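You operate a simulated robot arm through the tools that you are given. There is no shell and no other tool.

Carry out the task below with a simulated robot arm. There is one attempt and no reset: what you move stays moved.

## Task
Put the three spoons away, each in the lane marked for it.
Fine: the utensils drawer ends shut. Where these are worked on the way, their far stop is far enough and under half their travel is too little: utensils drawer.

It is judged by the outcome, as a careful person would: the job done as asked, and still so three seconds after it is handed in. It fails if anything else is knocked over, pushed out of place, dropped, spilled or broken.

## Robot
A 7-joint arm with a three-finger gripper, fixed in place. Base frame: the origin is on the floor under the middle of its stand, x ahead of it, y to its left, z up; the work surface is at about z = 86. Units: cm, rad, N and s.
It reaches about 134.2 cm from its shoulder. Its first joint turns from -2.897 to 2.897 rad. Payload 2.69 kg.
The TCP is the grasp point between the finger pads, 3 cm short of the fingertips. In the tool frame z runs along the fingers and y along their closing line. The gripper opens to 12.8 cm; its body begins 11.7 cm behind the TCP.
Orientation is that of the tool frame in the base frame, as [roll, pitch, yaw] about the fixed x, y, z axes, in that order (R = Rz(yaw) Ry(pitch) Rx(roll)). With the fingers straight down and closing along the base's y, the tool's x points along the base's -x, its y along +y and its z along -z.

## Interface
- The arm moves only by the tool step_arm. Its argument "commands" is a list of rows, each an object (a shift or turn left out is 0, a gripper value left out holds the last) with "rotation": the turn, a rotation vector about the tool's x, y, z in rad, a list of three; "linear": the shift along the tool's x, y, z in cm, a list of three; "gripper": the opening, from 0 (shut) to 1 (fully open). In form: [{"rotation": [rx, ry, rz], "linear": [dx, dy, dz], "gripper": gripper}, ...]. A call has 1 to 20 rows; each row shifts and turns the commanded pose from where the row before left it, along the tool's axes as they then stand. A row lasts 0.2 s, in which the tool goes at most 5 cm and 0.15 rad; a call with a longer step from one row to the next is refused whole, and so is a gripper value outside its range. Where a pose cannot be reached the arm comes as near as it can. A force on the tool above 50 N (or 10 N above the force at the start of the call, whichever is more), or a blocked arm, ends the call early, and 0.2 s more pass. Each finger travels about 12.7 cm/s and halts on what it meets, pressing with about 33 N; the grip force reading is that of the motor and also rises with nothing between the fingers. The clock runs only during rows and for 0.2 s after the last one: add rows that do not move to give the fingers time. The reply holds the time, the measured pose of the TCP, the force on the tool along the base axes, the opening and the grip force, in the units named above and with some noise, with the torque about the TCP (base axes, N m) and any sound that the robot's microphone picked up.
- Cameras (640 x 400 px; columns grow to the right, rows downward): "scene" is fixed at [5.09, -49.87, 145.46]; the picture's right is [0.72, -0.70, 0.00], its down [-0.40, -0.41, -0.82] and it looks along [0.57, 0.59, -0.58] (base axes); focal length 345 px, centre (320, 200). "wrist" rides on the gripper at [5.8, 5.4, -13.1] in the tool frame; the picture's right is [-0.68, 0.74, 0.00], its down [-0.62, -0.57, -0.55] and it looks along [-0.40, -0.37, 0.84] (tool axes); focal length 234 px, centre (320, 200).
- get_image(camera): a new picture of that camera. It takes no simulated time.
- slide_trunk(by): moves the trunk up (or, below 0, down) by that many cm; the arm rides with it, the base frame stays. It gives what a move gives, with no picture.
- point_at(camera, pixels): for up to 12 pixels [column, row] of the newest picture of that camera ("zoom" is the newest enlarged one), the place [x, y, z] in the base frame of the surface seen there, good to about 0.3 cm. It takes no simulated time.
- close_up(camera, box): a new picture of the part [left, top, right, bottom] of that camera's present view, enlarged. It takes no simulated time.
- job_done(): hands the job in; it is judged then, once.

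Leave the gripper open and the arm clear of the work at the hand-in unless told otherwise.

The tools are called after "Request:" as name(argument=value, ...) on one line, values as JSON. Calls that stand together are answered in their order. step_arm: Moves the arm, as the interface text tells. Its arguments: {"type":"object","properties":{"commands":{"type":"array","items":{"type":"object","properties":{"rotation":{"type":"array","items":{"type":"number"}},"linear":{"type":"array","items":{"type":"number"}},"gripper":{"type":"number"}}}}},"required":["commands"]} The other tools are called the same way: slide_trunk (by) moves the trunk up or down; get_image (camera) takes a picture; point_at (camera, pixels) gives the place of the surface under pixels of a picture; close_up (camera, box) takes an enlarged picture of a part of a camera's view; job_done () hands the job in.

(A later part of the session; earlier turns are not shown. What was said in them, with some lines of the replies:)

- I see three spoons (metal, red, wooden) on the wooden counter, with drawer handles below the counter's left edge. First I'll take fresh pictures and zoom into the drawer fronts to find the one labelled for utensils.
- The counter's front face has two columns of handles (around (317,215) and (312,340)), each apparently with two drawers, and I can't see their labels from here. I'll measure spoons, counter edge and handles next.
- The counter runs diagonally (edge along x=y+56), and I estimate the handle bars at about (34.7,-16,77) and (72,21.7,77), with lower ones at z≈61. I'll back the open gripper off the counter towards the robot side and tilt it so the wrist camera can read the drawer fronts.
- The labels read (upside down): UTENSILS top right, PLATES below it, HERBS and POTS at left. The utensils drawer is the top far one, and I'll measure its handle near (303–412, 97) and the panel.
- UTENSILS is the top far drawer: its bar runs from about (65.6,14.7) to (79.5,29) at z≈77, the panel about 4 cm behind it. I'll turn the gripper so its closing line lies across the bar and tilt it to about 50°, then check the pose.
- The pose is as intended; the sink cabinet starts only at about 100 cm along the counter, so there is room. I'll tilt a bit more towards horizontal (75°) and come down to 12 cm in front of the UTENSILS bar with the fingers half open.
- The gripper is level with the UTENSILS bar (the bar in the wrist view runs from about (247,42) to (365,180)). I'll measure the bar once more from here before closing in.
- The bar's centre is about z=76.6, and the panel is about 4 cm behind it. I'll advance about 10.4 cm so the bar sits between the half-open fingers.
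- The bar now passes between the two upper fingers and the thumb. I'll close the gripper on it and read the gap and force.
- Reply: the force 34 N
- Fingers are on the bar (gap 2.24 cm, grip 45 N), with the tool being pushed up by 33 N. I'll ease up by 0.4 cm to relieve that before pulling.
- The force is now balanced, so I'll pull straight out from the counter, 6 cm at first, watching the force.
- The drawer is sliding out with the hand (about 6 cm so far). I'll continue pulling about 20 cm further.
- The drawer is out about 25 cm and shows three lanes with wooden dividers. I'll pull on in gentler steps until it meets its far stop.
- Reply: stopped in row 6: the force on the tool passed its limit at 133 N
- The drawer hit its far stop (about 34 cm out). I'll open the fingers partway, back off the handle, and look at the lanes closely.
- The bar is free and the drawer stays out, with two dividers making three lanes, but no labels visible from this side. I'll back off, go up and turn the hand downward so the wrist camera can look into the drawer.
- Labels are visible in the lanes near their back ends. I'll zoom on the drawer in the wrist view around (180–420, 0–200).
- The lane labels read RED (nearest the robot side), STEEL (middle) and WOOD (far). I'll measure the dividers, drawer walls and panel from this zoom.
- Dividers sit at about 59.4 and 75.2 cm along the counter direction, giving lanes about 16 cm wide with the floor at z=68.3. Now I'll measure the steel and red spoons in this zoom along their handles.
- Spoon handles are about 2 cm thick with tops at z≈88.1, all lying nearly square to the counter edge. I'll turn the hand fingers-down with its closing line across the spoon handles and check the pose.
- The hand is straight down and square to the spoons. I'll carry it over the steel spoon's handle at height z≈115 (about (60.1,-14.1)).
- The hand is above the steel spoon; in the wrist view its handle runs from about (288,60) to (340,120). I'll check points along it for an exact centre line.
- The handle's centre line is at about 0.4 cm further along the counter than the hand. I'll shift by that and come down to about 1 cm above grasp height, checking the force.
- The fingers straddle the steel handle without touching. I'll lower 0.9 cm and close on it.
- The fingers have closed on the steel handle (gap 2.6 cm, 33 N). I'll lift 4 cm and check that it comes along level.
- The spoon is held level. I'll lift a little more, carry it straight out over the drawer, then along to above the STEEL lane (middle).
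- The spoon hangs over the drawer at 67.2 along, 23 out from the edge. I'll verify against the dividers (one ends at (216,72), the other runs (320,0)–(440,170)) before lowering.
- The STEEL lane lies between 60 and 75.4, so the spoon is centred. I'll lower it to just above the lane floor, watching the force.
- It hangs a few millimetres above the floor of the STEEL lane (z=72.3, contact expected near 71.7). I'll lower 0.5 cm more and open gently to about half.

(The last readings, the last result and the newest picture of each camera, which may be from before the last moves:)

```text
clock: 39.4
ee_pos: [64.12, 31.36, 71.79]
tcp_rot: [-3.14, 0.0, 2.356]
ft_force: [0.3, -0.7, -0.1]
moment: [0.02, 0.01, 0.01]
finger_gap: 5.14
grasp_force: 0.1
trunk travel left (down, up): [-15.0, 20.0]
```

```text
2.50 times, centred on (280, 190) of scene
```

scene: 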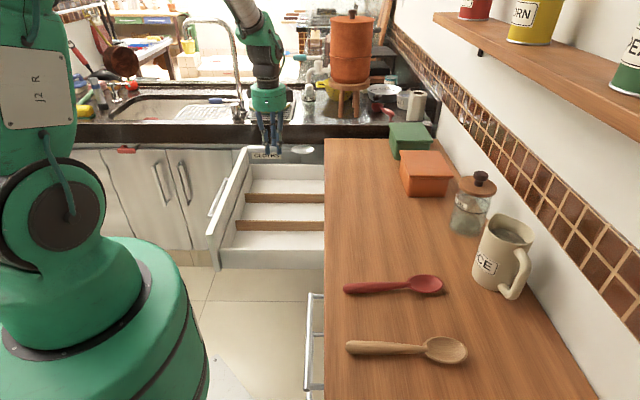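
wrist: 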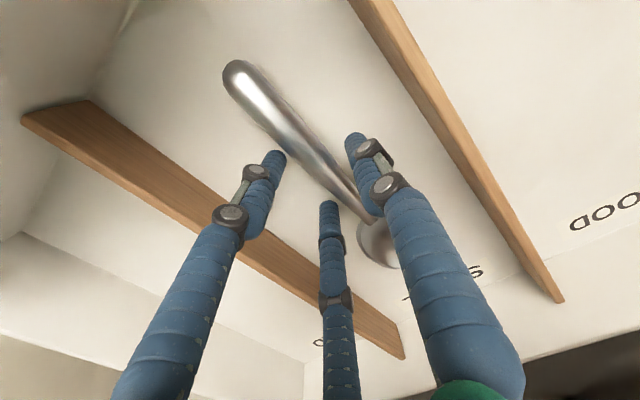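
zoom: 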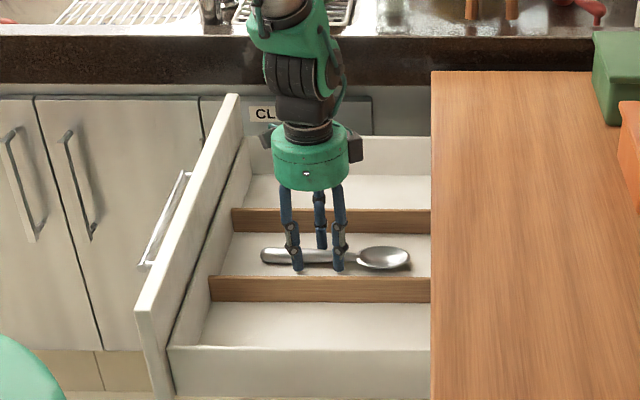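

The steel spoon lies in the STEEL lane and is free of the fingers. I'll rise straight up to z≈104 and cross diagonally to above the red spoon.

Request:
step_arm(commands=[{"linear": [0, 0, -2]}, {"linear": [0, 0, -4]}, {"linear": [0, 0, -4.7]}, {"linear": [0, 0, -4.7]}, {"linear": [0, 0, -4.7]}, {"linear": [0, 0, -4.7]}, {"linear": [0, 0, -4.7]}, {"linear": [0, 0, -2.7]}, {"linear": [0, 0, 0]}])

Request:
step_arm(commands=[{"linear": [-2.45, -4.05, 0], "gripper": 0.5}, {"linear": [-2.45, -4.05, 0]}, {"linear": [-2.45, -4.05, 0]}, {"linear": [-2.45, -4.05, 0]}, {"linear": [-2.45, -4.05, 0]}, {"linear": [-2.45, -4.05, 0]}, {"linear": [-2.45, -4.05, 0]}, {"linear": [-2.45, -4.05, 0]}, {"linear": [-2.45, -4.05, 0]}, {"linear": [-2.45, -4.05, 0]}, {"linear": [-2.45, -4.05, 0]}, {"linear": [-2.45, -4.05, 0]}, {"linear": [0, 0, 0]}, {"linear": [0, 0, 0]}])

Request:
get_image(camera="wrist")

Request:
get_image(camera="scene")

```text
clock: 41.4
ee_pos: [64.12, 31.42, 103.76]
tcp_rot: [-3.14, 0.002, 2.354]
ft_force: [0.2, 0.1, 0.0]
moment: [0.0, -0.03, -0.03]
finger_gap: 5.11
grasp_force: 0.1
trunk travel left (down, up): [-15.0, 20.0]
```

```text
clock: 44.4
ee_pos: [50.41, -23.82, 104.32]
tcp_rot: [-3.139, 0.004, 2.353]
ft_force: [-0.3, 0.6, 0.5]
moment: [-0.03, -0.01, 0.02]
finger_gap: 6.41
grasp_force: 0.1
trunk travel left (down, up): [-15.0, 20.0]
```

```text
taken
```

wrist: 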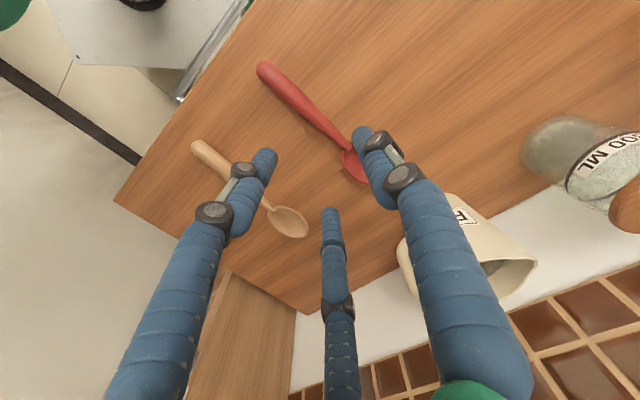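

```text
taken
```

scene: 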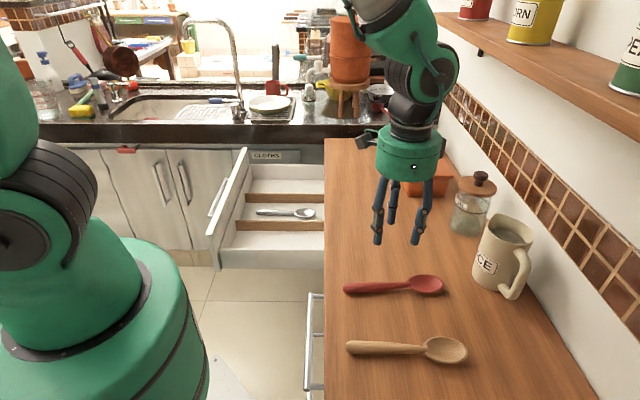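

The steel spoon rests in the middle lane. The hand is above the red handle; I'll check its centre line in the wrist view between (262,68) and (350,148).

Request:
close_up(camera="wrist", box=[250, 55, 378, 135])

Request:
point_at(camera="wrist", pixels=[[272, 77], [285, 90], [298, 102], [311, 114], [324, 126], [337, 138]])

```text
5.00 times, centred on (314, 95) of wrist
```

zoom: 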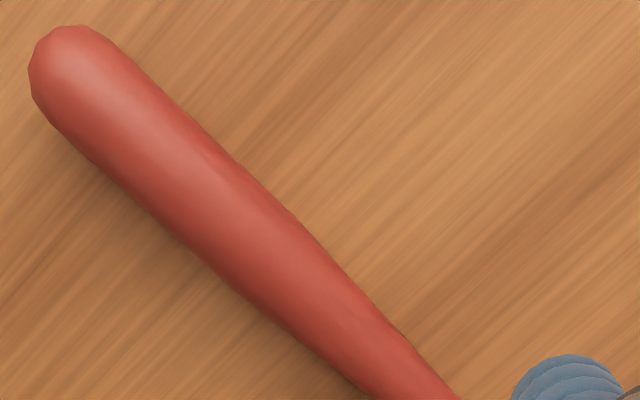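

```text
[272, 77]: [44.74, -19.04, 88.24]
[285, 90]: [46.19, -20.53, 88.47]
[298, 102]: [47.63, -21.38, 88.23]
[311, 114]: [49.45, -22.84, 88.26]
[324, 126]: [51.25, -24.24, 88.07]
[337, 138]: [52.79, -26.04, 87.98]
```

The red handle's centre is at about 18.95 along and it lies about 6° off square, so I'll turn the hand by that and come down over it, then close.

Request:
step_arm(commands=[{"linear": [0, 0.15, 0], "rotation": [0, 0, -0.1]}, {"linear": [0, 0, 4.5]}, {"linear": [0, 0, 4.5]}, {"linear": [0, 0, 3]}, {"linear": [0, 0, 1.5]}, {"linear": [0, 0, 0.7]}, {"linear": [0, 0, 0.5]}, {"linear": [0, 0, 0]}])

Request:
get_image(camera="wrist")

Request:
close_up(camera="scene", box=[310, 210, 470, 310])

```text
clock: 46.2
ee_pos: [50.42, -23.67, 89.48]
tcp_rot: [-3.139, 0.001, 2.455]
ft_force: [0.2, -0.4, 0.4]
moment: [-0.01, 0.0, 0.0]
finger_gap: 6.4
grasp_force: 0.1
trunk travel left (down, up): [-15.0, 20.0]
```

```text
taken
```

wrist: 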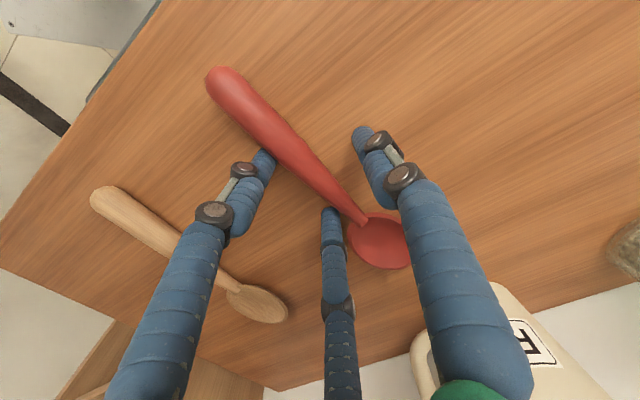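

```text
4.00 times, centred on (390, 260) of scene
```

zoom: 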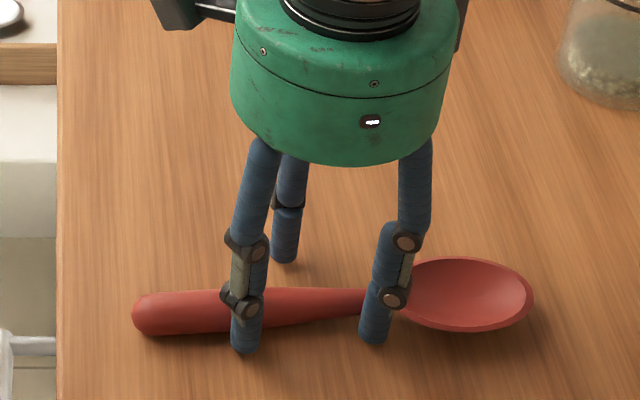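

The fingers straddle the red handle. I'll close on it now.

Request:
step_arm(commands=[{"gripper": 0.35}, {"gripper": 0.2}, {"gripper": 0.1}, {"gripper": 0.0}, {"gripper": 0.0}, {"gripper": 0.0}])

Request:
step_arm(commands=[{"linear": [0, 0, -1], "gripper": 0}, {"linear": [0, 0, -1.5]}, {"linear": [0, 0, -1.5]}, {"linear": [0, 0, 0]}, {"linear": [0, 0, 0]}])

Request:
close_up(camera="scene", box=[310, 190, 470, 290])

Request:
get_image(camera="wrist")

```text
clock: 47.6
ee_pos: [50.3, -23.66, 89.34]
tcp_rot: [-3.14, 0.001, 2.453]
ft_force: [-0.3, -0.1, -0.1]
moment: [-0.03, 0.01, 0.04]
finger_gap: 2.48
grasp_force: 33.3
trunk travel left (down, up): [-15.0, 20.0]
```

```text
clock: 48.8
ee_pos: [50.27, -23.59, 93.24]
tcp_rot: [-3.141, 0.002, 2.457]
ft_force: [0.0, 0.5, -0.2]
moment: [0.03, -0.02, 0.01]
finger_gap: 2.48
grasp_force: 32.5
trunk travel left (down, up): [-15.0, 20.0]
```

```text
4.00 times, centred on (390, 240) of scene
```

zoom: 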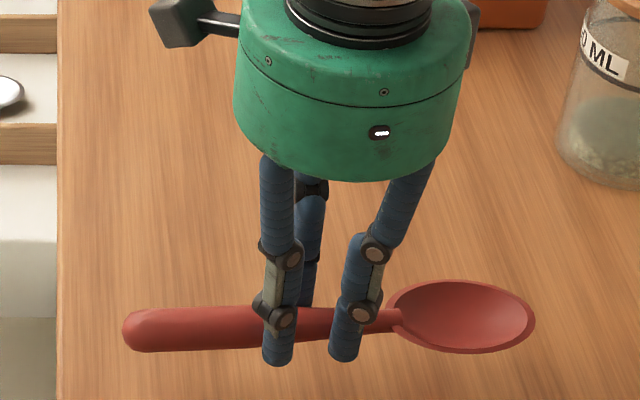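

```text
taken
```

wrist: 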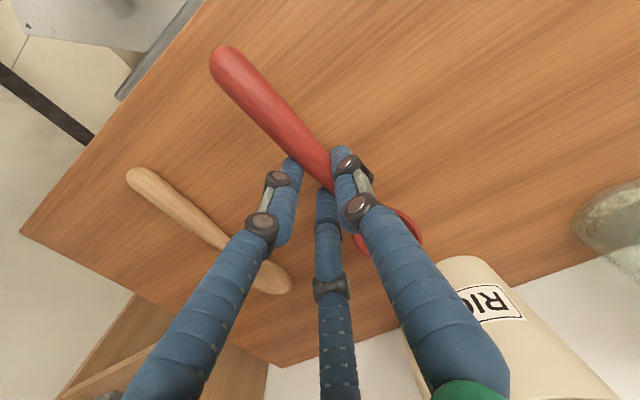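

The red spoon is held level. I'll square the hand again, rise and carry it diagonally to above the RED lane (centre about 51.3 along, 23 out).

Request:
step_arm(commands=[{"linear": [0, 0, -4], "rotation": [0, 0, 0.1]}, {"linear": [2.92, 3.24, 0]}, {"linear": [2.92, 3.24, 0]}, {"linear": [2.92, 3.24, 0]}, {"linear": [2.92, 3.24, 0]}, {"linear": [2.92, 3.24, 0]}, {"linear": [2.92, 3.24, 0]}, {"linear": [2.92, 3.24, 0]}, {"linear": [2.92, 3.24, 0]}, {"linear": [2.92, 3.24, 0]}, {"linear": [2.92, 3.24, 0]}, {"linear": [0, 0, 0]}, {"linear": [0, 0, 0]}])

Request:
get_image(camera="wrist")

Request:
get_image(camera="scene")

```text
clock: 51.6
ee_pos: [53.0, 20.04, 97.07]
tcp_rot: [-3.14, 0.001, 2.353]
ft_force: [0.5, -0.2, -0.1]
moment: [-0.01, -0.01, 0.02]
finger_gap: 2.46
grasp_force: 33.0
trunk travel left (down, up): [-15.0, 20.0]
```

```text
taken
```

wrist: 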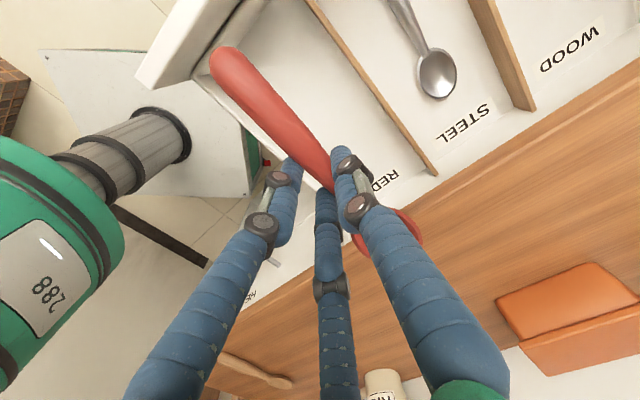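

```text
taken
```

scene: 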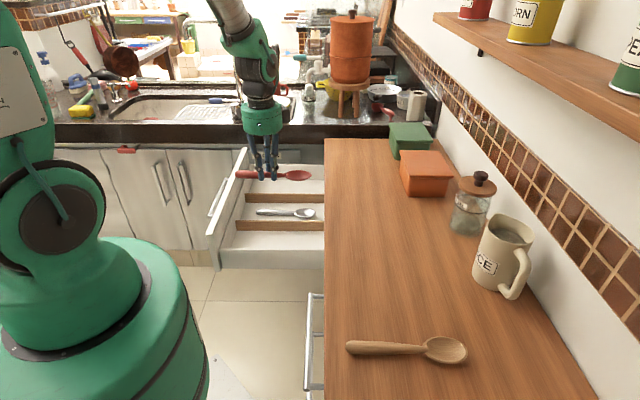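

The red spoon is above the RED lane in the nearest position. I'll confirm the lane's limits (divider around (390,110), near wall around (250,130)) before lowering.

Request:
point_at(camera="wrist", pixels=[[370, 90], [430, 170], [245, 125], [205, 82], [320, 80], [345, 120], [290, 60], [385, 180]])

Request:
close_up(camera="wrist", box=[180, 0, 440, 200])

```text
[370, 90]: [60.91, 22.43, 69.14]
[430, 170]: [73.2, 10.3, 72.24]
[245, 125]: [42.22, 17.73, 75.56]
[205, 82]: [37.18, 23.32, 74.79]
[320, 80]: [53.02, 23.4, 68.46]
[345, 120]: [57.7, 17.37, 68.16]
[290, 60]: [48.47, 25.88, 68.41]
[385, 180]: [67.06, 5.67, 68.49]
```

```text
2.00 times, centred on (310, 100) of wrist
```

zoom: 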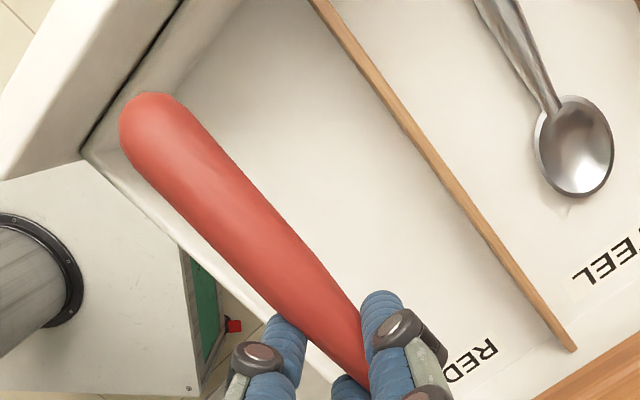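

The lane runs from about 43 to 59.2 and the spoon is at 51.6. I'll lower it to just above the floor.

Request:
step_arm(commands=[{"linear": [0, -0.3, 4.4]}, {"linear": [0, 0, 4.4]}, {"linear": [0, 0, 4.4]}, {"linear": [0, 0, 4.4]}, {"linear": [0, 0, 3.4]}, {"linear": [0, 0, 2]}, {"linear": [0, 0, 1.2]}, {"linear": [0, 0, 0.6]}, {"linear": [0, 0, 0.3]}, {"linear": [0, 0, 0]}, {"linear": [0, 0, 0]}])

Request:
close_up(camera="scene", box=[200, 130, 360, 290])

```text
clock: 54.0
ee_pos: [52.85, 19.86, 72.11]
tcp_rot: [-3.14, 0.002, 2.354]
ft_force: [0.5, 0.1, -0.1]
moment: [-0.04, -0.01, -0.02]
finger_gap: 2.45
grasp_force: 33.0
trunk travel left (down, up): [-15.0, 20.0]
```

```text
2.50 times, centred on (280, 210) of scene
```

zoom: 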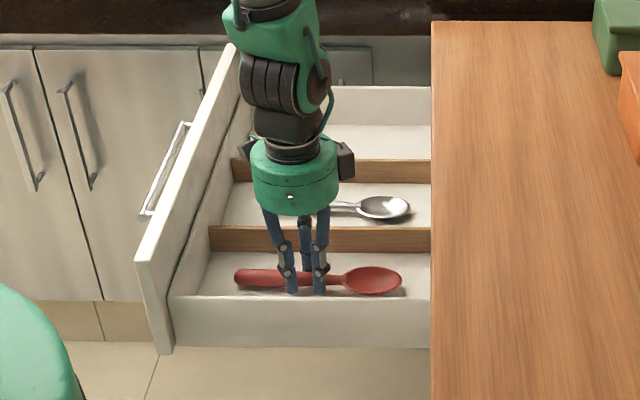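

The red spoon is just above the floor of the RED lane. I'll lower the last 0.4 cm, open gently, and then rise.

Request:
step_arm(commands=[{"linear": [0, 0, 0.2]}, {"linear": [0, 0, 0.2]}, {"linear": [0, 0, 0]}, {"gripper": 0.2}, {"gripper": 0.3}, {"gripper": 0.4}, {"gripper": 0.4}, {"gripper": 0.4}])

Request:
get_image(camera="wrist")

Request:
close_up(camera="scene", box=[200, 130, 360, 290])

```text
clock: 55.8
ee_pos: [52.69, 19.75, 71.62]
tcp_rot: [-3.139, 0.002, 2.356]
ft_force: [0.3, 0.1, -0.5]
moment: [0.03, 0.0, 0.01]
finger_gap: 5.16
grasp_force: 0.1
trunk travel left (down, up): [-15.0, 20.0]
```

```text
taken
```

wrist: 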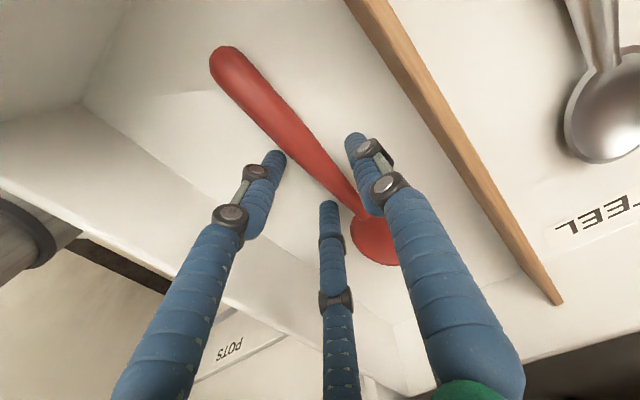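

```text
2.50 times, centred on (280, 210) of scene
```

zoom: 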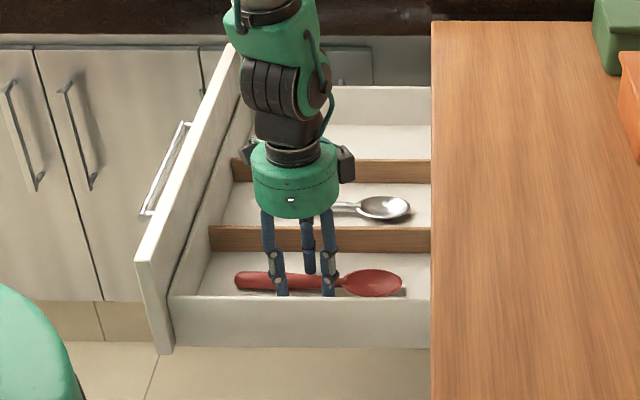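

The red spoon lies in the RED lane. I'll rise to z≈104 and cross to above the wooden spoon (about 4.4 along, 52.5 out).

Request:
step_arm(commands=[{"linear": [0, 0, -2]}, {"linear": [0, 0, -4]}, {"linear": [0, 0, -4.7]}, {"linear": [0, 0, -4.7]}, {"linear": [0, 0, -4.7]}, {"linear": [0, 0, -4.7]}, {"linear": [0, 0, -4.7]}, {"linear": [0, 0, -2.9]}, {"linear": [0, 0, 0]}])

Request:
step_arm(commands=[{"linear": [-2.433, -3.91, 0], "gripper": 0.5}, {"linear": [-2.433, -3.91, 0]}, {"linear": [-2.433, -3.91, 0]}, {"linear": [-2.433, -3.91, 0]}, {"linear": [-2.433, -3.91, 0]}, {"linear": [-2.433, -3.91, 0]}, {"linear": [-2.433, -3.91, 0]}, {"linear": [-2.433, -3.91, 0]}, {"linear": [-2.433, -3.91, 0]}, {"linear": [-2.433, -3.91, 0]}, {"linear": [-2.433, -3.91, 0]}, {"linear": [-2.433, -3.91, 0]}, {"linear": [0, 0, 0]}, {"linear": [0, 0, 0]}])

Request:
get_image(camera="wrist")

Request:
get_image(camera="scene")

```text
clock: 57.8
ee_pos: [52.54, 19.5, 103.86]
tcp_rot: [-3.141, 0.002, 2.354]
ft_force: [-0.4, -0.2, -0.5]
moment: [-0.02, -0.03, 0.03]
finger_gap: 5.13
grasp_force: 0.1
trunk travel left (down, up): [-15.0, 20.0]
```

```text
clock: 60.8
ee_pos: [40.13, -34.22, 104.22]
tcp_rot: [-3.138, 0.002, 2.354]
ft_force: [-0.1, 0.2, 0.2]
moment: [-0.01, 0.0, 0.02]
finger_gap: 6.39
grasp_force: 0.1
trunk travel left (down, up): [-15.0, 20.0]
```

```text
taken
```

wrist: 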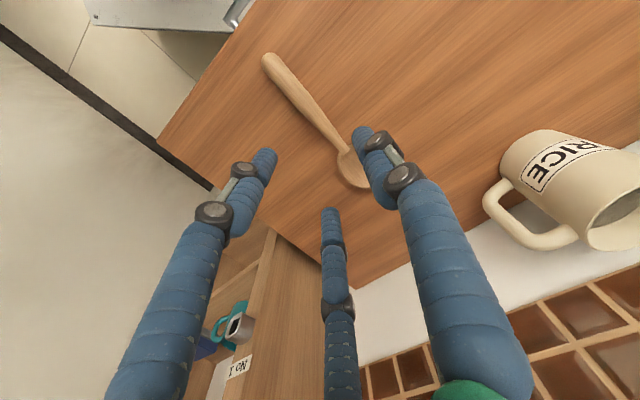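

```text
taken
```

scene: 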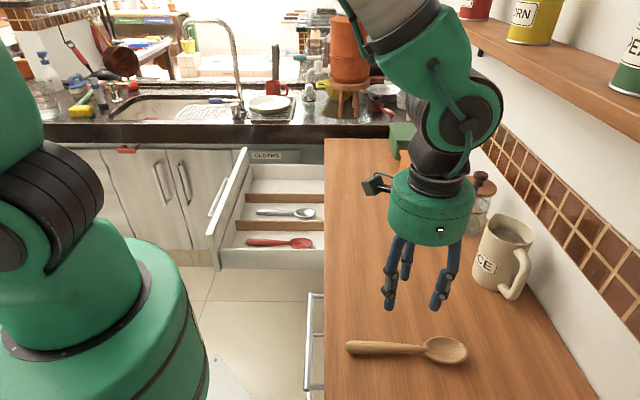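

The hand is above the wooden spoon. I'll check its handle's centre line between (268,60) and (343,145).

Request:
close_up(camera="wrist", box=[250, 50, 378, 130])

Request:
point_at(camera="wrist", pixels=[[275, 69], [287, 83], [299, 97], [311, 110], [323, 123], [335, 137]])

```text
5.00 times, centred on (314, 90) of wrist
```

zoom: 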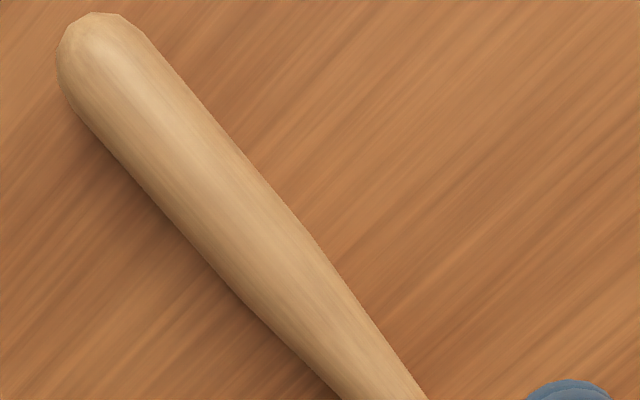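

```text
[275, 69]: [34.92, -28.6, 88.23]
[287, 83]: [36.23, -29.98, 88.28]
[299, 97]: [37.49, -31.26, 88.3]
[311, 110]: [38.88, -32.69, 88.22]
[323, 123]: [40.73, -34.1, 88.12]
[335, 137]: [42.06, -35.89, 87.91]
```

The wooden handle is centred at about 4.45 and lies square. I'll shift 0.3 cm, come down and close on it.

Request:
step_arm(commands=[{"linear": [0, 0.3, 0]}, {"linear": [0, 0, 4.5]}, {"linear": [0, 0, 4.5]}, {"linear": [0, 0, 3]}, {"linear": [0, 0, 1.5]}, {"linear": [0, 0, 0.7]}, {"linear": [0, 0, 0.5]}, {"linear": [0, 0, 0]}])

Request:
get_image(camera="wrist")

Request:
close_up(camera="scene", box=[310, 270, 490, 382])

```text
clock: 62.6
ee_pos: [40.15, -34.04, 89.76]
tcp_rot: [-3.141, 0.001, 2.354]
ft_force: [-0.1, 0.0, 0.4]
moment: [0.0, 0.02, -0.04]
finger_gap: 6.41
grasp_force: 0.0
trunk travel left (down, up): [-15.0, 20.0]
```

```text
taken
```

wrist: 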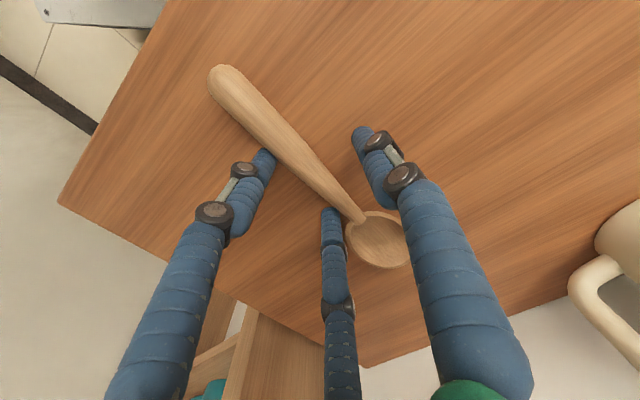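

```text
3.56 times, centred on (400, 326) of scene
```

zoom: 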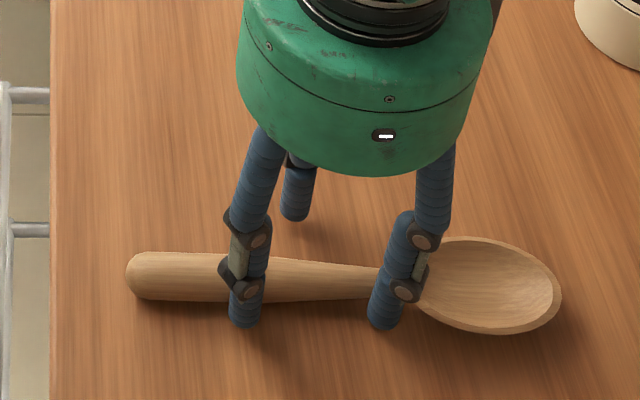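

The fingers straddle the wooden handle at z=89.8. I'll go 0.35 cm lower, close, and lift 4 cm.

Request:
step_arm(commands=[{"linear": [0, 0.1, 0.35]}, {"gripper": 0.35}, {"gripper": 0.2}, {"gripper": 0.1}, {"gripper": 0.0}, {"gripper": 0.0}, {"gripper": 0.0}])

Request:
step_arm(commands=[{"linear": [0, 0, -1], "gripper": 0}, {"linear": [0, 0, -1.5]}, {"linear": [0, 0, -1.5]}, {"linear": [0, 0, 0]}, {"linear": [0, 0, 0]}])

Request:
close_up(camera="scene", box=[310, 250, 490, 362])

Request:
get_image(camera="wrist")

```text
clock: 64.2
ee_pos: [40.24, -33.69, 89.27]
tcp_rot: [-3.141, 0.001, 2.355]
ft_force: [0.3, -0.9, 0.5]
moment: [-0.01, -0.04, 0.03]
finger_gap: 2.44
grasp_force: 33.1
trunk travel left (down, up): [-15.0, 20.0]
```

```text
clock: 65.4
ee_pos: [40.36, -33.75, 93.29]
tcp_rot: [-3.139, 0.001, 2.356]
ft_force: [0.3, 0.5, -0.9]
moment: [0.02, 0.02, 0.01]
finger_gap: 2.44
grasp_force: 32.6
trunk travel left (down, up): [-15.0, 20.0]
```

```text
3.56 times, centred on (400, 306) of scene
```

zoom: 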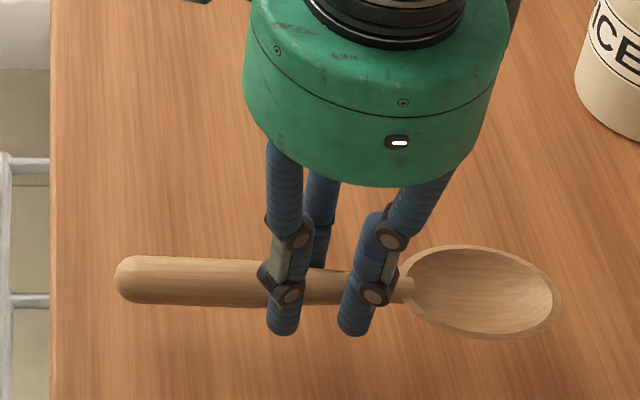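

```text
taken
```

wrist: 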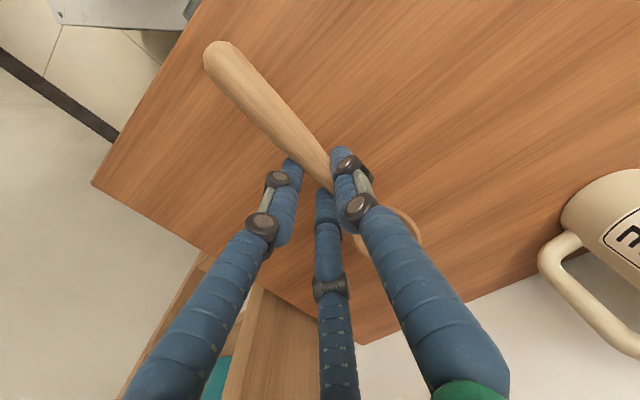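

The wooden spoon is held level. I'll lift it to z≈98 and carry it across to above the WOOD lane at the far end (about 83.5 along, 23 out).

Request:
step_arm(commands=[{"linear": [0, 0, -4.5]}, {"linear": [1.633, 4.38, 0]}, {"linear": [1.633, 4.38, 0]}, {"linear": [1.633, 4.38, 0]}, {"linear": [1.633, 4.38, 0]}, {"linear": [1.633, 4.38, 0]}, {"linear": [1.633, 4.38, 0]}, {"linear": [1.633, 4.38, 0]}, {"linear": [1.633, 4.38, 0]}, {"linear": [1.633, 4.38, 0]}, {"linear": [1.633, 4.38, 0]}, {"linear": [1.633, 4.38, 0]}, {"linear": [1.633, 4.38, 0]}, {"linear": [1.633, 4.38, 0]}, {"linear": [1.633, 4.38, 0]}, {"linear": [1.633, 4.38, 0]}, {"linear": [1.633, 4.38, 0]}, {"linear": [1.633, 4.38, 0]}, {"linear": [1.633, 4.38, 0]}, {"linear": [0, 0, 0]}])

Request:
get_image(camera="wrist")

Request:
get_image(camera="scene")

```text
clock: 69.6
ee_pos: [75.5, 42.65, 97.52]
tcp_rot: [-3.141, 0.003, 2.354]
ft_force: [0.9, -0.8, -1.2]
moment: [-0.05, 0.0, 0.01]
finger_gap: 2.45
grasp_force: 33.0
trunk travel left (down, up): [-15.0, 20.0]
```

```text
taken
```

wrist: 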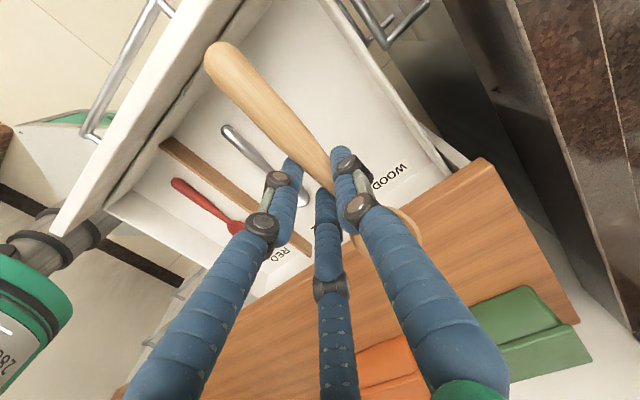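

```text
taken
```

scene: 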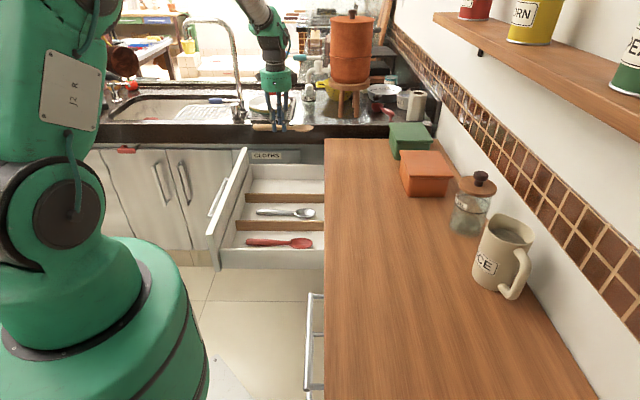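

The spoon is above the far lane. I'll confirm the lane's limits in the wrist view before lowering, checking the floor near (340,90) and (385,180), and the far wall near (400,110).

Request:
point_at(camera="wrist", pixels=[[335, 80], [385, 180], [372, 68], [420, 140], [400, 105], [345, 30], [270, 60], [405, 60], [470, 130], [370, 130]])

Request:
close_up(camera="wrist", box=[200, 0, 520, 200])

```text
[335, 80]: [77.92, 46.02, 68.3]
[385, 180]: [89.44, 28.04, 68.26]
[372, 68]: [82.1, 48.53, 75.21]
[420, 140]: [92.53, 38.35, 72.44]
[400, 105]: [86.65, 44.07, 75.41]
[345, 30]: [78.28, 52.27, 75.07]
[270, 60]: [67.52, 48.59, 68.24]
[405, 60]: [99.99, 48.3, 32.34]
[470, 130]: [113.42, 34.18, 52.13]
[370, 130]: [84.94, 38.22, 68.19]
```

```text
2.00 times, centred on (360, 100) of wrist
```

zoom: 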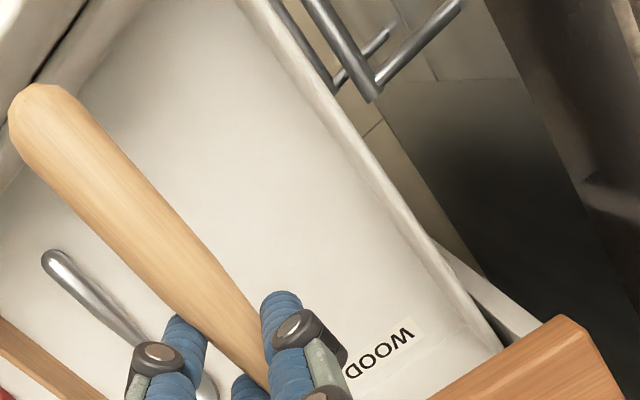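

The WOOD lane runs from about 76 to 92 and the spoon is at 83.5. I'll lower it to just above the floor.

Request:
step_arm(commands=[{"linear": [0, 0.2, 4.4]}, {"linear": [0, 0, 4.4]}, {"linear": [0, 0, 4.4]}, {"linear": [0, 0, 4.4]}, {"linear": [0, 0, 3.4]}, {"linear": [0, 0, 2]}, {"linear": [0, 0, 1.2]}, {"linear": [0, 0, 0.8]}, {"linear": [0, 0, 0.4]}, {"linear": [0, 0, 0]}, {"linear": [0, 0, 0]}])

Request:
close_up(camera="scene", box=[200, 110, 360, 270])

Request:
get_image(camera="wrist")

```text
clock: 72.0
ee_pos: [75.41, 42.77, 72.26]
tcp_rot: [-3.14, 0.002, 2.354]
ft_force: [0.3, -0.2, 0.2]
moment: [0.01, 0.0, -0.01]
finger_gap: 2.45
grasp_force: 32.9
trunk travel left (down, up): [-15.0, 20.0]
```

```text
2.50 times, centred on (280, 190) of scene
```

zoom: 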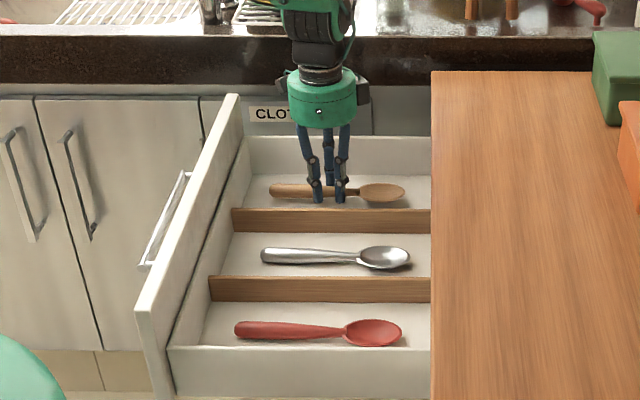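

```text
taken
```

wrist: 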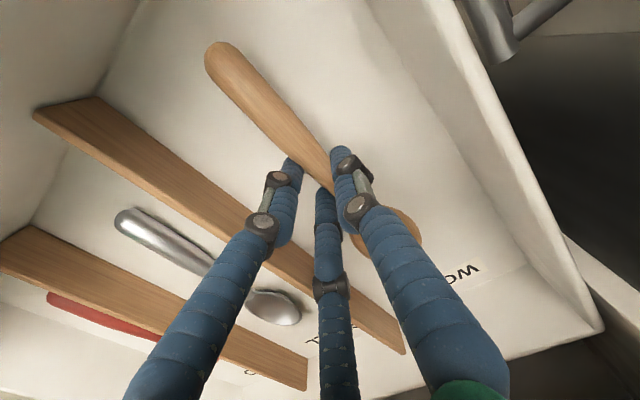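

The wooden spoon is just above the floor of the WOOD lane. I'll lower 0.5 cm, release gently, and rise straight up to z≈104.

Request:
step_arm(commands=[{"linear": [0, 0, 0.25]}, {"linear": [0, 0, 0.25]}, {"linear": [0, 0, 0.1]}, {"linear": [0, 0, 0]}, {"gripper": 0.2}, {"gripper": 0.3}, {"gripper": 0.4}, {"gripper": 0.4}, {"gripper": 0.4}])

Request:
step_arm(commands=[{"linear": [0, 0, -2]}, {"linear": [0, 0, -4]}, {"linear": [0, 0, -4.7]}, {"linear": [0, 0, -4.7]}, {"linear": [0, 0, -4.7]}, {"linear": [0, 0, -4.7]}, {"linear": [0, 0, -4.7]}, {"linear": [0, 0, -4.5]}, {"linear": [0, 0, 0]}])

Request:
get_image(camera="scene")

Request:
get_image(camera="wrist")

```text
clock: 74.0
ee_pos: [75.51, 42.85, 71.68]
tcp_rot: [-3.14, 0.003, 2.355]
ft_force: [-0.3, 0.3, 0.2]
moment: [-0.01, 0.0, -0.01]
finger_gap: 5.12
grasp_force: 0.0
trunk travel left (down, up): [-15.0, 20.0]
```

```text
clock: 76.0
ee_pos: [75.53, 43.03, 105.62]
tcp_rot: [-3.14, 0.002, 2.354]
ft_force: [-0.1, 0.8, 0.3]
moment: [0.01, -0.08, 0.0]
finger_gap: 5.12
grasp_force: 0.0
trunk travel left (down, up): [-15.0, 20.0]
```

```text
taken
```

scene: 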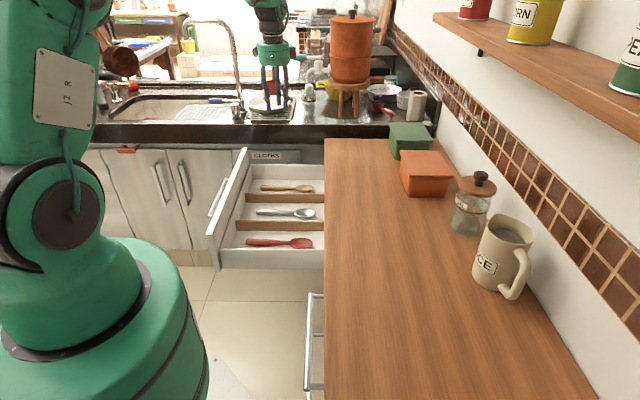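

```text
taken
```

wrist: 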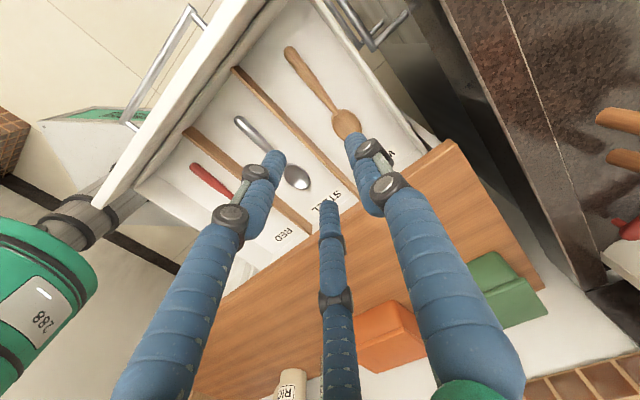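

All three spoons lie in their lanes: wood far, steel middle, red near. Now I'll bring the hand round to the front of the drawer, high up, and turn it back to the handle-gripping orientation.

Request:
step_arm(commands=[{"linear": [3.89, -1.93, -1.16]}, {"linear": [3.89, -1.93, -1.16]}, {"linear": [3.89, -1.93, -1.16]}, {"linear": [3.89, -1.93, -1.16]}, {"linear": [3.89, -1.93, -1.16]}, {"linear": [3.89, -1.93, -1.16]}, {"linear": [3.89, -1.93, -1.16]}, {"linear": [3.89, -1.93, -1.16]}, {"linear": [3.89, -1.93, -1.16]}, {"rotation": [0, 0, -0.1428]}, {"rotation": [0, 0, -0.1428]}, {"rotation": [0, 0, -0.1428]}, {"rotation": [0, 0, -0.1428]}, {"rotation": [0, 0, -0.1428]}, {"rotation": [0, 0, -0.1428]}, {"rotation": [0, 0, -0.1428]}, {"rotation": [0, 0, -0.1428]}, {"rotation": [0, 0, -0.1428]}, {"rotation": [0, 0, -0.1428]}])

Request:
step_arm(commands=[{"rotation": [0, 0, -0.1428]}, {"rotation": [0.1454, 0, 0]}, {"rotation": [0.1454, 0, 0]}, {"rotation": [0.1454, 0, 0]}, {"rotation": [0.1454, 0, 0]}, {"rotation": [0.1454, 0, 0]}, {"rotation": [0.1454, 0, 0]}, {"rotation": [0.1454, 0, 0]}, {"rotation": [0.1454, 0, 0]}, {"rotation": [0.1454, 0, 0]}, {"rotation": [0, 0, 0]}, {"rotation": [0, 0, 0], "gripper": 0.5}])

Request:
get_image(camera="wrist")

Request:
get_image(camera="scene")

```text
clock: 80.0
ee_pos: [38.59, 55.48, 115.91]
tcp_rot: [-3.137, -0.003, -2.499]
ft_force: [0.4, 0.0, -0.1]
moment: [0.0, 0.0, -0.02]
finger_gap: 5.11
grasp_force: 0.0
trunk travel left (down, up): [-15.0, 20.0]
```

```text
clock: 82.6
ee_pos: [38.65, 55.42, 116.04]
tcp_rot: [-1.833, 0.001, -2.358]
ft_force: [0.0, -0.3, -0.2]
moment: [0.01, 0.02, 0.0]
finger_gap: 6.37
grasp_force: 0.0
trunk travel left (down, up): [-15.0, 20.0]
```

```text
taken
```

wrist: 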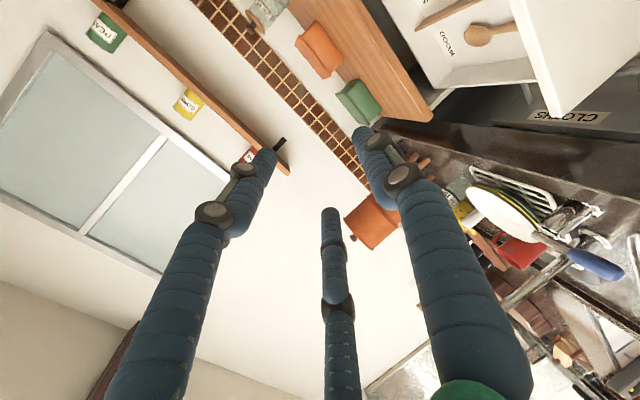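

```text
taken
```

scene: 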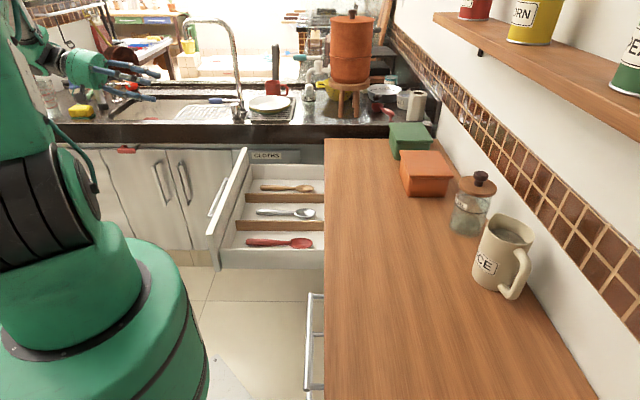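

The hand is level in front of the drawer but high. I'll come down to about 12 cm in front of the handle bar and look again.

Request:
step_arm(commands=[{"linear": [0, 4.305, 1.465]}, {"linear": [0, 4.305, 1.465]}, {"linear": [0, 4.305, 1.465]}, {"linear": [0, 4.305, 1.465]}, {"linear": [0, 4.305, 1.465]}, {"linear": [0, 4.305, 1.465]}, {"linear": [0, 4.305, 1.465]}, {"linear": [0, 4.305, 1.465]}, {"linear": [0, 0, 0]}, {"linear": [0, 0, 0]}])

Request:
get_image(camera="wrist")

Request:
point_at(camera="wrist", pixels=[[248, 43], [270, 70], [300, 103], [330, 138], [350, 162], [330, 100], [300, 150]])

```text
clock: 84.8
ee_pos: [40.38, 53.5, 79.62]
tcp_rot: [-1.831, -0.001, -2.36]
ft_force: [0.8, 0.2, -0.5]
moment: [0.01, 0.01, 0.0]
finger_gap: 6.41
grasp_force: 0.1
trunk travel left (down, up): [-15.0, 20.0]
```

```text
taken
```

wrist: 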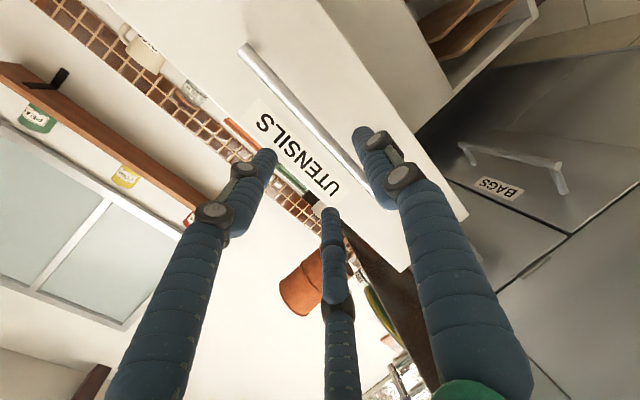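

```text
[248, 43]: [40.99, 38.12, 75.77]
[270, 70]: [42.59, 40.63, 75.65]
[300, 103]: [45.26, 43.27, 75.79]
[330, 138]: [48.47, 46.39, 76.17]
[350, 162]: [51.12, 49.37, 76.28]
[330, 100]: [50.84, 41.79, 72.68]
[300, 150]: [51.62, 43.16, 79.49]
```

The bar's front face is about 10.7 cm ahead of the grasp point, at the same height as before. I'll advance about 10 cm to bring it between the fingers and close on it.

Request:
step_arm(commands=[{"linear": [0, -0.08, 3.5]}, {"linear": [0, -0.08, 3.5]}, {"linear": [0, -0.08, 2.0]}, {"linear": [0, 0, 1.06]}, {"linear": [0, 0, 0]}])

Request:
get_image(camera="wrist")

```text
clock: 86.0
ee_pos: [47.18, 46.63, 77.42]
tcp_rot: [-1.831, -0.003, -2.359]
ft_force: [-0.2, 0.4, -0.2]
moment: [0.0, 0.0, 0.01]
finger_gap: 6.42
grasp_force: 0.0
trunk travel left (down, up): [-15.0, 20.0]
```

```text
taken
```

wrist: 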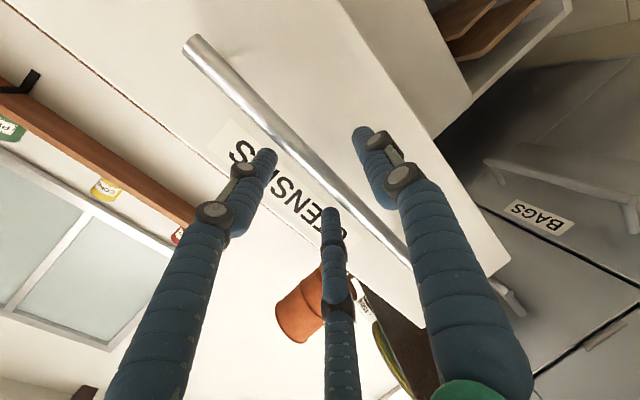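

Request:
step_arm(commands=[{"gripper": 0.3}, {"gripper": 0.15}, {"gripper": 0.0}, {"gripper": 0.0}, {"gripper": 0.0}])

```text
clock: 87.2
ee_pos: [47.26, 46.65, 77.44]
tcp_rot: [-1.831, 0.002, -2.358]
ft_force: [6.8, -3.1, 12.3]
moment: [-0.2, -0.15, -0.05]
finger_gap: 2.25
grasp_force: 45.6
trunk travel left (down, up): [-15.0, 20.0]
```

The bar is gripped (gap 2.25 cm, 45 N grip). I'll push the drawer in smoothly with gradual speed, about 29 cm first.

Request:
step_arm(commands=[{"linear": [0, -0.259, 0.966]}, {"linear": [0, -0.389, 1.449]}, {"linear": [0, -0.518, 1.932]}, {"linear": [0, -0.518, 1.932]}, {"linear": [0, -0.518, 1.932]}, {"linear": [0, -0.518, 1.932]}, {"linear": [0, -0.518, 1.932]}, {"linear": [0, -0.518, 1.932]}, {"linear": [0, -0.518, 1.932]}, {"linear": [0, -0.518, 1.932]}, {"linear": [0, -0.518, 1.932]}, {"linear": [0, -0.518, 1.932]}, {"linear": [0, -0.518, 1.932]}, {"linear": [0, -0.518, 1.932]}, {"linear": [0, -0.389, 1.449]}, {"linear": [0, -0.259, 0.966]}, {"linear": [0, 0, 0]}])

Request:
get_image(camera="scene")

```text
clock: 90.8
ee_pos: [67.71, 26.13, 77.43]
tcp_rot: [-1.831, -0.002, -2.357]
ft_force: [16.6, 15.1, 5.1]
moment: [0.06, -0.17, -0.06]
finger_gap: 2.21
grasp_force: 44.8
trunk travel left (down, up): [-15.0, 20.0]
```

```text
taken
```

scene: 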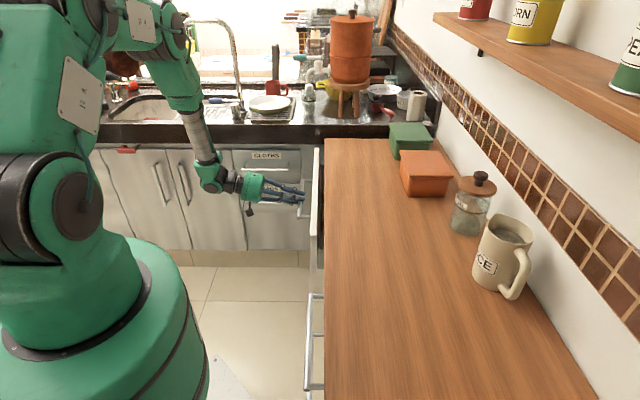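

The drawer is about 5 cm from shut, moving freely. I'll push the rest slowly until it seats.

Request:
step_arm(commands=[{"linear": [0, -0.2, 0.75]}, {"linear": [0, -0.26, 0.966]}, {"linear": [0, -0.26, 0.966]}, {"linear": [0, -0.26, 0.966]}, {"linear": [0, -0.13, 0.483]}, {"linear": [0, -0.13, 0.483]}, {"linear": [0, -0.08, 0.29]}, {"linear": [0, -0.08, 0.29]}, {"linear": [0, -0.08, 0.29]}, {"linear": [0, -0.08, 0.29]}, {"linear": [0, 0, 0]}])

Request:
close_up(camera="scene", box=[230, 130, 390, 230])

Request:
get_image(camera="wrist")

```text
clock: 93.2
ee_pos: [71.69, 21.8, 77.4]
tcp_rot: [-1.832, -0.006, -2.36]
ft_force: [-22.9, 32.3, -14.2]
moment: [0.47, 0.12, 0.11]
finger_gap: 2.2
grasp_force: 44.7
trunk travel left (down, up): [-15.0, 20.0]
```

```text
4.00 times, centred on (310, 180) of scene
```

zoom: 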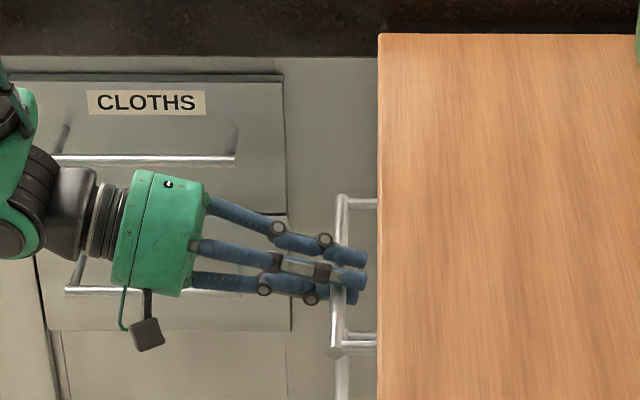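

```text
taken
```

wrist: 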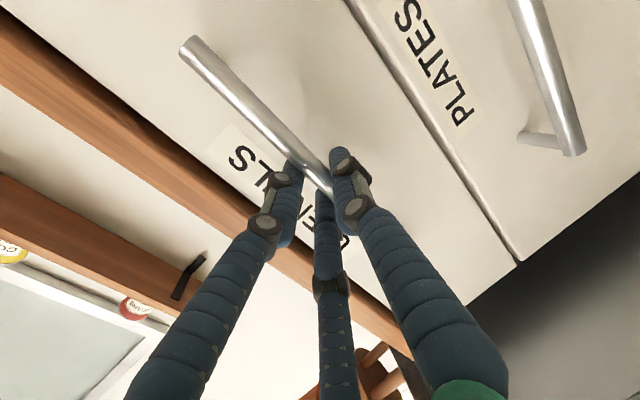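

The push force has risen to about 39 N at the starting position, so the drawer is against its inner stop. I'll ease off slightly, open the fingers partway, and measure whether the panel is flush.

Request:
step_arm(commands=[{"linear": [0, 0.065, -0.24]}, {"gripper": 0.2}, {"gripper": 0.4}, {"gripper": 0.5}, {"gripper": 0.5}])

Request:
get_image(camera="wrist")

Request:
point_at(camera="wrist", pixels=[[240, 80], [300, 90], [330, 110], [420, 120], [380, 50], [450, 150]])

```text
clock: 94.4
ee_pos: [71.76, 22.0, 77.43]
tcp_rot: [-1.832, -0.003, -2.361]
ft_force: [-0.7, 0.6, 0.0]
moment: [0.01, 0.0, 0.01]
finger_gap: 6.42
grasp_force: 0.0
trunk travel left (down, up): [-15.0, 20.0]
```

```text
taken
```

wrist: 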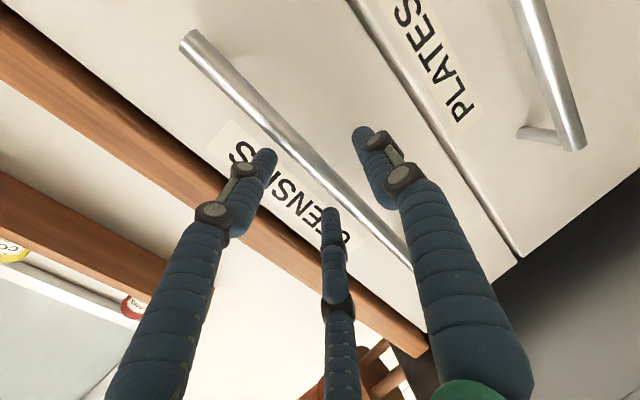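

```text
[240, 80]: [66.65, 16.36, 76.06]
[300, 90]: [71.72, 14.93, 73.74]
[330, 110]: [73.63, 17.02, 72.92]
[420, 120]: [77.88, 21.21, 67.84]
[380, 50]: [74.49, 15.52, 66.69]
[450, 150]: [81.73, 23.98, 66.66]
```

The UTENSILS panel measures flush at its starting plane (about 40.1 from the base along the counter normal). I'll back away, open the gripper fully, and rise clear of the work.

Request:
step_arm(commands=[{"linear": [0, 0, -3]}, {"linear": [0, 0, -4]}, {"linear": [0, 0, -4]}, {"linear": [0, 0, -3], "gripper": 1.0}, {"linear": [0, -4.35, -1.16]}, {"linear": [0, -4.35, -1.16]}, {"linear": [0, -4.35, -1.16]}, {"linear": [0, -4.35, -1.16]}, {"linear": [0, -4.35, -1.16]}, {"linear": [0, -4.35, -1.16]}, {"rotation": [-0.14, 0, 0]}, {"rotation": [-0.14, 0, 0]}, {"rotation": [-0.14, 0, 0]}, {"rotation": [-0.14, 0, 0]}, {"rotation": [0, 0, 0], "gripper": 1.0}])

Request:
get_image(camera="scene")

Request:
get_image(camera="wrist")

```text
clock: 97.6
ee_pos: [62.08, 31.81, 107.99]
tcp_rot: [-2.393, -0.001, -2.358]
ft_force: [0.0, 0.3, 0.6]
moment: [0.06, 0.04, 0.0]
finger_gap: 12.81
grasp_force: 0.1
trunk travel left (down, up): [-15.0, 20.0]
```

```text
taken
```

scene: 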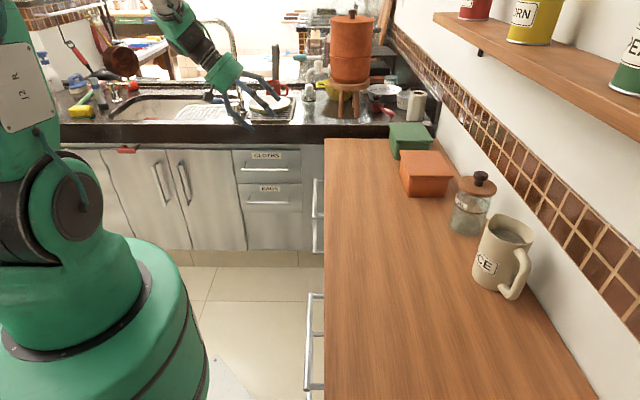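

```text
taken
```

wrist: 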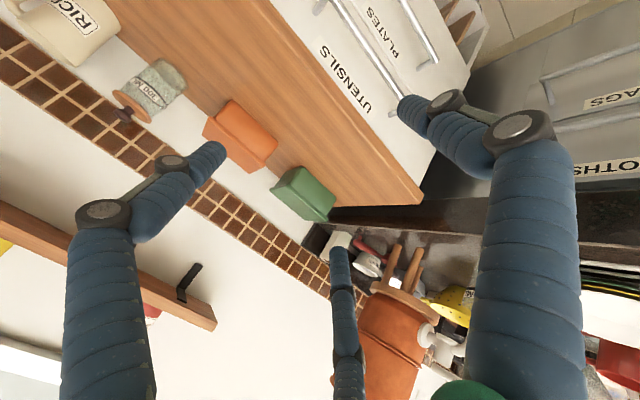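

The drawer looks shut and the counter is clear of spoons, with the boxes, jar and mug where they were. I'll zoom on the front for a final check that the panel is flush.

Request:
close_up(camera="wrist", box=[260, 0, 480, 138])

Request:
close_up(camera="scene", box=[230, 130, 390, 270])

Request:
point_at(camera="wrist", pixels=[[345, 90], [300, 15], [410, 140], [385, 40], [370, 45], [420, 90], [430, 110]])

```text
2.90 times, centred on (370, 69) of wrist
```

zoom: 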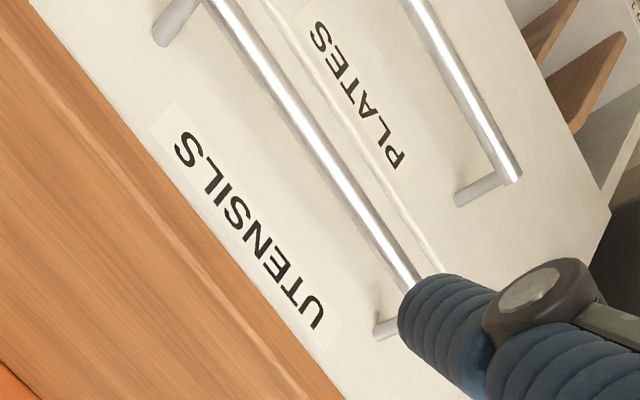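

```text
2.86 times, centred on (310, 200) of scene
```

zoom: 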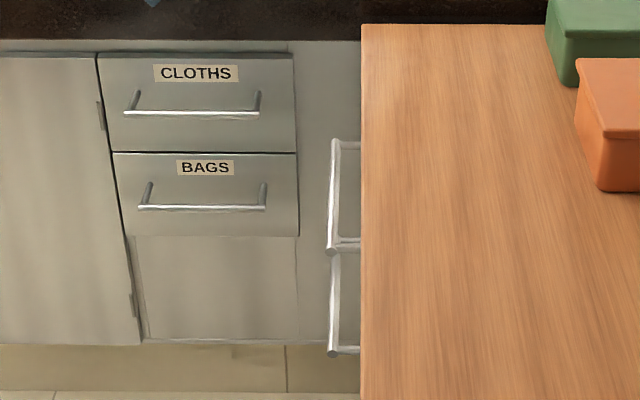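

```text
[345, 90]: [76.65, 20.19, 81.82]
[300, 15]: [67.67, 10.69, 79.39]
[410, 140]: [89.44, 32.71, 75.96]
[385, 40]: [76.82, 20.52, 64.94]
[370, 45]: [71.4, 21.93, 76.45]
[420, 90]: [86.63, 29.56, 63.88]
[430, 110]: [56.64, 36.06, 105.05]
```

The UTENSILS panel is flush with PLATES (both about 40 along the normal), the gripper is fully open, and the arm is clear. I put each spoon in its marked lane before closing the drawer gently, so I'm handing the job in.

Request:
job_done()

```text
The job is handed in.
```

The three spoons are put away in the utensils drawer, each in its marked lane, and the drawer is shut.

- **Spoons:** the steel spoon went in the STEEL lane, the red one in RED and the wooden one in WOOD. I saw all three lying in the right lanes before closing. I did not reopen the drawer to look again.
- **Drawer:** I pulled it out to its far stop, about 34 cm, then pushed it back slowly until it met its inner stop. Its front measures flush with the drawer below. The pull onto the far stop briefly reached 133 N, which ended that move early.
- **Everything else:** in the final pictures the boxes, jar and mug on the counter look where they were. The gripper is fully open and the arm is clear of the work.
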